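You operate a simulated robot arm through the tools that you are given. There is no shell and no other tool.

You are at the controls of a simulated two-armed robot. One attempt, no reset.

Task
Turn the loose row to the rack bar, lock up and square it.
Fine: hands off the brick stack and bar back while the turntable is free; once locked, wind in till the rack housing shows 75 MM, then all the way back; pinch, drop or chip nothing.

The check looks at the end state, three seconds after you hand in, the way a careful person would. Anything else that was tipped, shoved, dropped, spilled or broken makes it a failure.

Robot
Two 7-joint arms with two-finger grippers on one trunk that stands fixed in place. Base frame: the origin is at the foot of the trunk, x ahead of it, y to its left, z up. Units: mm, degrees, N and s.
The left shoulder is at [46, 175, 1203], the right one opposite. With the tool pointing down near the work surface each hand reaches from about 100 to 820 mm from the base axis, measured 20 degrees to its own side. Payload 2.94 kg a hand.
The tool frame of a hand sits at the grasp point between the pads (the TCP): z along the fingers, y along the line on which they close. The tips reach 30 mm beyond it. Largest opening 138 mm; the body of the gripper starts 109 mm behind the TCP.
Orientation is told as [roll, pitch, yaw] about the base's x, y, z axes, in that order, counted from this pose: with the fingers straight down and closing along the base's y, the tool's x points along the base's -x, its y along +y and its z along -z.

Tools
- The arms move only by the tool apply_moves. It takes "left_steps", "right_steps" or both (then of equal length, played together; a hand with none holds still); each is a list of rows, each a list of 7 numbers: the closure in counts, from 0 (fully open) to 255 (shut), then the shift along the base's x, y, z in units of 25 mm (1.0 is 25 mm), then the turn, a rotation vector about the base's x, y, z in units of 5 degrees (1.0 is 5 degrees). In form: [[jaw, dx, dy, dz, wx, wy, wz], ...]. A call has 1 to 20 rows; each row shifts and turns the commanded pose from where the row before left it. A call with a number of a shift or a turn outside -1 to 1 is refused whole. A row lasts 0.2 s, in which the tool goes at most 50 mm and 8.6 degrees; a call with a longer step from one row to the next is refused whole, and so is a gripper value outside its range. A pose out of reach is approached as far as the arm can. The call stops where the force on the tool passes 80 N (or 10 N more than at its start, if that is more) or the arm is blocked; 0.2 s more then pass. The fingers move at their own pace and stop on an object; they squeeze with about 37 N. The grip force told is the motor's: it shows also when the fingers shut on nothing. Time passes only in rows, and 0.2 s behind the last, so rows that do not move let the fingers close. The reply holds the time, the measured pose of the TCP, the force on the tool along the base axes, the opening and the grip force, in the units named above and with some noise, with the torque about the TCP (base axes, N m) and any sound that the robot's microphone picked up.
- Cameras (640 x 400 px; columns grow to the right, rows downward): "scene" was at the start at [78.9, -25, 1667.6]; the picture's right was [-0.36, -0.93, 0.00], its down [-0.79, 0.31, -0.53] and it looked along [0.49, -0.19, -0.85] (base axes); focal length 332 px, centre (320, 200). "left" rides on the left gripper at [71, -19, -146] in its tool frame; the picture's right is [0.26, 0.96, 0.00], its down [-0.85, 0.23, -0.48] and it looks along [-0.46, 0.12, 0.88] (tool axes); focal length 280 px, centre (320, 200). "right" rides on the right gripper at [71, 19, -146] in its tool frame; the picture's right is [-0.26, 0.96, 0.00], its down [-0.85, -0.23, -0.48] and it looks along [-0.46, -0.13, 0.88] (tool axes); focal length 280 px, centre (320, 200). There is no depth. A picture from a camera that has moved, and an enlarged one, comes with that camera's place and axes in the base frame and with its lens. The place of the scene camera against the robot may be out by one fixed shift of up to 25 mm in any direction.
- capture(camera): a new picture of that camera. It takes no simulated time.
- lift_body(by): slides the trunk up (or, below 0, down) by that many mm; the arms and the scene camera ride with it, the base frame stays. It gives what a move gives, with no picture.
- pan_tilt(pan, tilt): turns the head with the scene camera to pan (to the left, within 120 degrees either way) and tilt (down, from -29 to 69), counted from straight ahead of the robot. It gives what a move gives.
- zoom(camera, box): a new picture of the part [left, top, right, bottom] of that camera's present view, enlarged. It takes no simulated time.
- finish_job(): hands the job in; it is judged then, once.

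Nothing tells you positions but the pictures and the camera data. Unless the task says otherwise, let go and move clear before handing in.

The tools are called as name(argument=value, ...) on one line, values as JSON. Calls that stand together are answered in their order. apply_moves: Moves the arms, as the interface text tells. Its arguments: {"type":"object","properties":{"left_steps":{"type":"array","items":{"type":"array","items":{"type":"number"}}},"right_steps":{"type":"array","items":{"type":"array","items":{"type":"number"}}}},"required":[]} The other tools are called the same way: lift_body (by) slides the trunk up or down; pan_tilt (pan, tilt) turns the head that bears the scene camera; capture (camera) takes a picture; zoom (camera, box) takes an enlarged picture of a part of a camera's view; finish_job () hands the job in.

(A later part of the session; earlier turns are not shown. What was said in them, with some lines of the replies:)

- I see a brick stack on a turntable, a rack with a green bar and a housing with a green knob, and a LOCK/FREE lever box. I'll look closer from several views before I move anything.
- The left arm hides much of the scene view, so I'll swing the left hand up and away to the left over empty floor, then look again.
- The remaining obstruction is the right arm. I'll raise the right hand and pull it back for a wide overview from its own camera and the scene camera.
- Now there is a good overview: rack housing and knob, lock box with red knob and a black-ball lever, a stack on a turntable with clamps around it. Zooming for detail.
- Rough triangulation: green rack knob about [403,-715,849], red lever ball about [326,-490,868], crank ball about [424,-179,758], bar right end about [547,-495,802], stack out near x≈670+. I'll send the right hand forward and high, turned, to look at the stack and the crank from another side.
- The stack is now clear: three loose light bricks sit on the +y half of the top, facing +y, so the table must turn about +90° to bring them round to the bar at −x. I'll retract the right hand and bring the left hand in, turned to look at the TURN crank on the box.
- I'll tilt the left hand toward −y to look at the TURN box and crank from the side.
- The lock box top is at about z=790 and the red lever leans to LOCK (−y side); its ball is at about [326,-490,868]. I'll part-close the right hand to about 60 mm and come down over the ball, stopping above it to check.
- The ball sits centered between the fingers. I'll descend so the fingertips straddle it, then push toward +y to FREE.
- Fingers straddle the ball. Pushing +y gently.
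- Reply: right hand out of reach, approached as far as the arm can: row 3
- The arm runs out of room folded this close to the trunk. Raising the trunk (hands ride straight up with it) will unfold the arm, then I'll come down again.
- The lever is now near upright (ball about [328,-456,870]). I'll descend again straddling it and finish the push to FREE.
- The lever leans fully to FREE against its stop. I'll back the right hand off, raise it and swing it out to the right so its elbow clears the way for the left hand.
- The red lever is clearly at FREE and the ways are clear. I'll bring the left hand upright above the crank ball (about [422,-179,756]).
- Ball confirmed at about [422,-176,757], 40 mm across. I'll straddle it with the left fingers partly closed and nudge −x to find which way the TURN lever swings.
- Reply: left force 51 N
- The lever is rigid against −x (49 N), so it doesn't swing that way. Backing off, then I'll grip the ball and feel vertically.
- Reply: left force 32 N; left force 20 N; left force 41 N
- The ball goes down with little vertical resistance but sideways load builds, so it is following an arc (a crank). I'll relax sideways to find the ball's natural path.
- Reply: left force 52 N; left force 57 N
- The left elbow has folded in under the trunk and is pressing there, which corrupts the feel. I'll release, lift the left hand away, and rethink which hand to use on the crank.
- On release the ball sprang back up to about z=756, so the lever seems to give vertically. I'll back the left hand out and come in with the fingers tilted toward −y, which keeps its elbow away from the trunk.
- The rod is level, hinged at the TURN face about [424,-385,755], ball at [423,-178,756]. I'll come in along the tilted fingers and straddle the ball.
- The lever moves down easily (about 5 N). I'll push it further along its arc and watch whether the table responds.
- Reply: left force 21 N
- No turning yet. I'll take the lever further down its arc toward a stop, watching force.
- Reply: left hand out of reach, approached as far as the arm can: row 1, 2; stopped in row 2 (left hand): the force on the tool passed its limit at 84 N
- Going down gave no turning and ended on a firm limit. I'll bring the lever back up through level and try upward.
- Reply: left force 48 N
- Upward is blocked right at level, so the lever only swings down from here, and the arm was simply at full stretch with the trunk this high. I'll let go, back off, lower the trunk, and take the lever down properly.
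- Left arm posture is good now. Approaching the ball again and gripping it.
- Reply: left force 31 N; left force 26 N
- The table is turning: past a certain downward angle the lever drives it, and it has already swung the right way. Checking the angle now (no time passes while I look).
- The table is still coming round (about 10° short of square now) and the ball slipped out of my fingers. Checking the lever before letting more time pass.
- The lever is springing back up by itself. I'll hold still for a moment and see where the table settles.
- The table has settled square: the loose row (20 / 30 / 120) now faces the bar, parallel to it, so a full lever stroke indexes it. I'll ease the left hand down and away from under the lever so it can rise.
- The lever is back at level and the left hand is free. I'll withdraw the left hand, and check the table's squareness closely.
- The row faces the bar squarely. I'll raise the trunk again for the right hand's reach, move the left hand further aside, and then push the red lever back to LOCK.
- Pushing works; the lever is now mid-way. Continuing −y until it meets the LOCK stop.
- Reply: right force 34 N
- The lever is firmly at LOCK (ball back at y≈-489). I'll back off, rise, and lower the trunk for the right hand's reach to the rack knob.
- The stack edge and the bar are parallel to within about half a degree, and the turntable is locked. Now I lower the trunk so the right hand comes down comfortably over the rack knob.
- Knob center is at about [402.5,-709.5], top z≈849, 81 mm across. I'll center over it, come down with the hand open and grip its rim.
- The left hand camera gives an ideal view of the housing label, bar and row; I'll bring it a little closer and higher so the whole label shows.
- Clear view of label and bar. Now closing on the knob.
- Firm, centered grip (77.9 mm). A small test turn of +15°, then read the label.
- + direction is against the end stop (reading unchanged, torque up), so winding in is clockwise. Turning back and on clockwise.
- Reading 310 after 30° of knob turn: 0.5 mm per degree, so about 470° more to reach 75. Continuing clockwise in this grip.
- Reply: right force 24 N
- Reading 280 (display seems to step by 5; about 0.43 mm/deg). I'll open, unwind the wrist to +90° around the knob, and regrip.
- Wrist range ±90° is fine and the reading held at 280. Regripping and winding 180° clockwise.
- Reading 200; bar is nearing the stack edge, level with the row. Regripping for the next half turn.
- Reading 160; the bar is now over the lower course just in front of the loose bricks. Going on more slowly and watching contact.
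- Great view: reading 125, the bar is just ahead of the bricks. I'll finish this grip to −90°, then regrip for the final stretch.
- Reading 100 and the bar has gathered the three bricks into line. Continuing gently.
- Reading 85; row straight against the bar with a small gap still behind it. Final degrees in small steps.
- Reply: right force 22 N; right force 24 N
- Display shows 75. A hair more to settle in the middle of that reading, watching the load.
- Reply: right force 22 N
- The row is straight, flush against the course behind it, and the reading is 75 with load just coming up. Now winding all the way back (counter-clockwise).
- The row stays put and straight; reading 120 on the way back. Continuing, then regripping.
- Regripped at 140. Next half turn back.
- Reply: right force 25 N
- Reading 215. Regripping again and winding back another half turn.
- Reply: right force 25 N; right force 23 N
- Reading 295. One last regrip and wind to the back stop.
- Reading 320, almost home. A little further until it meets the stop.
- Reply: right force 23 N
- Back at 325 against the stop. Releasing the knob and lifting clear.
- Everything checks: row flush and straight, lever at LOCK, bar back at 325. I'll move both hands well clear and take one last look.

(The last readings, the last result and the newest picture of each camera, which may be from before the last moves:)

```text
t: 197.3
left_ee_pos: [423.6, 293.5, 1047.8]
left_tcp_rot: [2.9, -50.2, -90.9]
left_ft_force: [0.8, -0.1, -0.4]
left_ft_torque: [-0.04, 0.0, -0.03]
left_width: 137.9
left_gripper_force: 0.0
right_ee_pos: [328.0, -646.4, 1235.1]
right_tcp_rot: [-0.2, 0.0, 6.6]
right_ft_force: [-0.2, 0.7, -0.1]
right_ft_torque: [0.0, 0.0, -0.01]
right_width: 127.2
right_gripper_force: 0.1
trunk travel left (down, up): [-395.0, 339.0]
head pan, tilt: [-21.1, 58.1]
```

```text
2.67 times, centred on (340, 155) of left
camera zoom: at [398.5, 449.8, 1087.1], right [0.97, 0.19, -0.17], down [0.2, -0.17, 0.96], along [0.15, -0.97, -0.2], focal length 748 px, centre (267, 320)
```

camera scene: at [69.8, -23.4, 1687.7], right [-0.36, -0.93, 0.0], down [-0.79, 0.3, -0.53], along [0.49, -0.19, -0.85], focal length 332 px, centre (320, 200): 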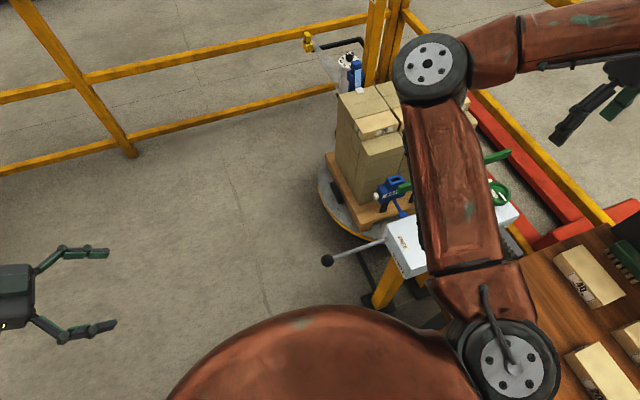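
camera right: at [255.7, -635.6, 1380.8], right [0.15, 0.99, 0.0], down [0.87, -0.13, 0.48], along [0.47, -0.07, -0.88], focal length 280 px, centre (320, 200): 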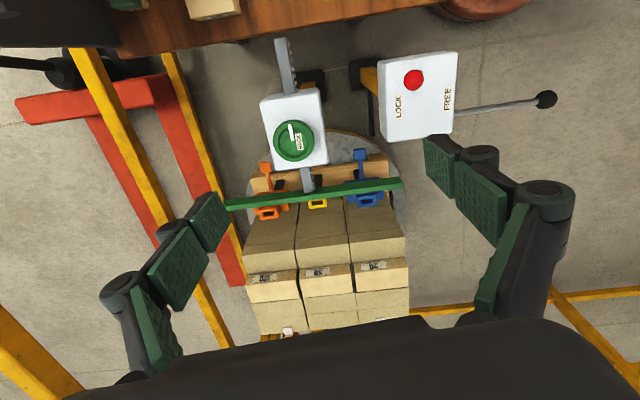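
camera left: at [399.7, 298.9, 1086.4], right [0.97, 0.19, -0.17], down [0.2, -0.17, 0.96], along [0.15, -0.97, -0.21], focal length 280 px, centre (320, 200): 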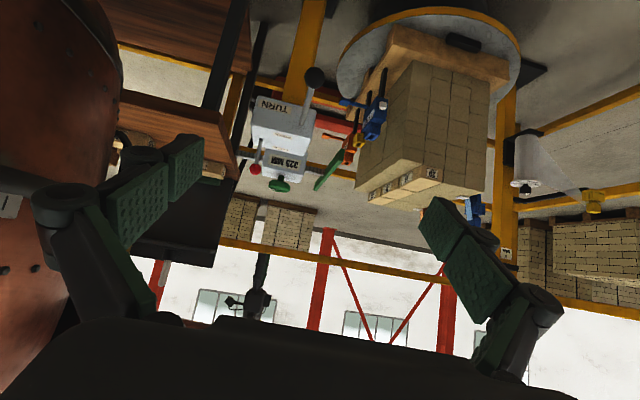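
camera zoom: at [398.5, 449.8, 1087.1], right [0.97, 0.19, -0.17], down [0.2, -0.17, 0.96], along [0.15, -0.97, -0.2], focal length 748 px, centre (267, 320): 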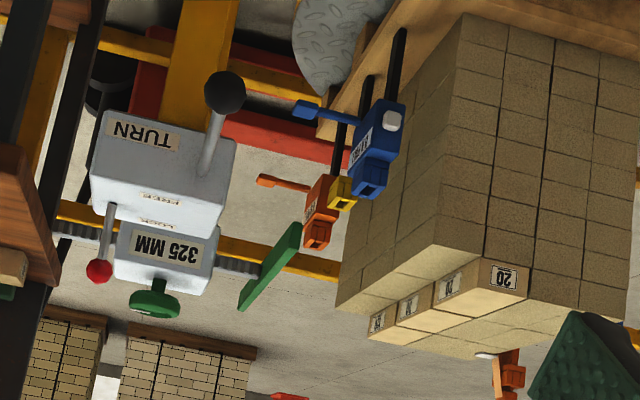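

The loose row faces the bar, straight and flush. The turntable is at LOCK, the rack is back at 325 MM, the TURN lever is level and both hands are clear, so I'm handing in.

finish_job()

```text
The job is handed in.
```

The loose row now faces the rack bar, the turntable is locked, and the row is square and flush against the bricks behind it. I've handed the job in; I don't have the check's result.

- **Turn:** I freed the turntable and pulled the TURN lever down. The table swung a quarter turn and settled with the row parallel to the bar, to within about half a degree. The bar was fully back and nothing touched the stack while the table was free.
- **Lock:** I pushed the red lever back to LOCK against its stop. It was still there on the last look.
- **Square:** I wound the knob in until the housing showed 75 MM, where the row met the course behind and the load came up. I then wound it all the way back to 325 MM.
- **End state:** The row stayed straight as the bar backed off. The TURN lever is back level, and both hands are open and clear. I saw nothing pinched, dropped or chipped.

While I was working out how the TURN lever moves, I pushed it about 50 N the wrong way, and one push going down hit the 80 N limit and stopped. It still worked afterwards. On the stroke that turned the table, the lever slipped out of my grip and sprang back on its own.
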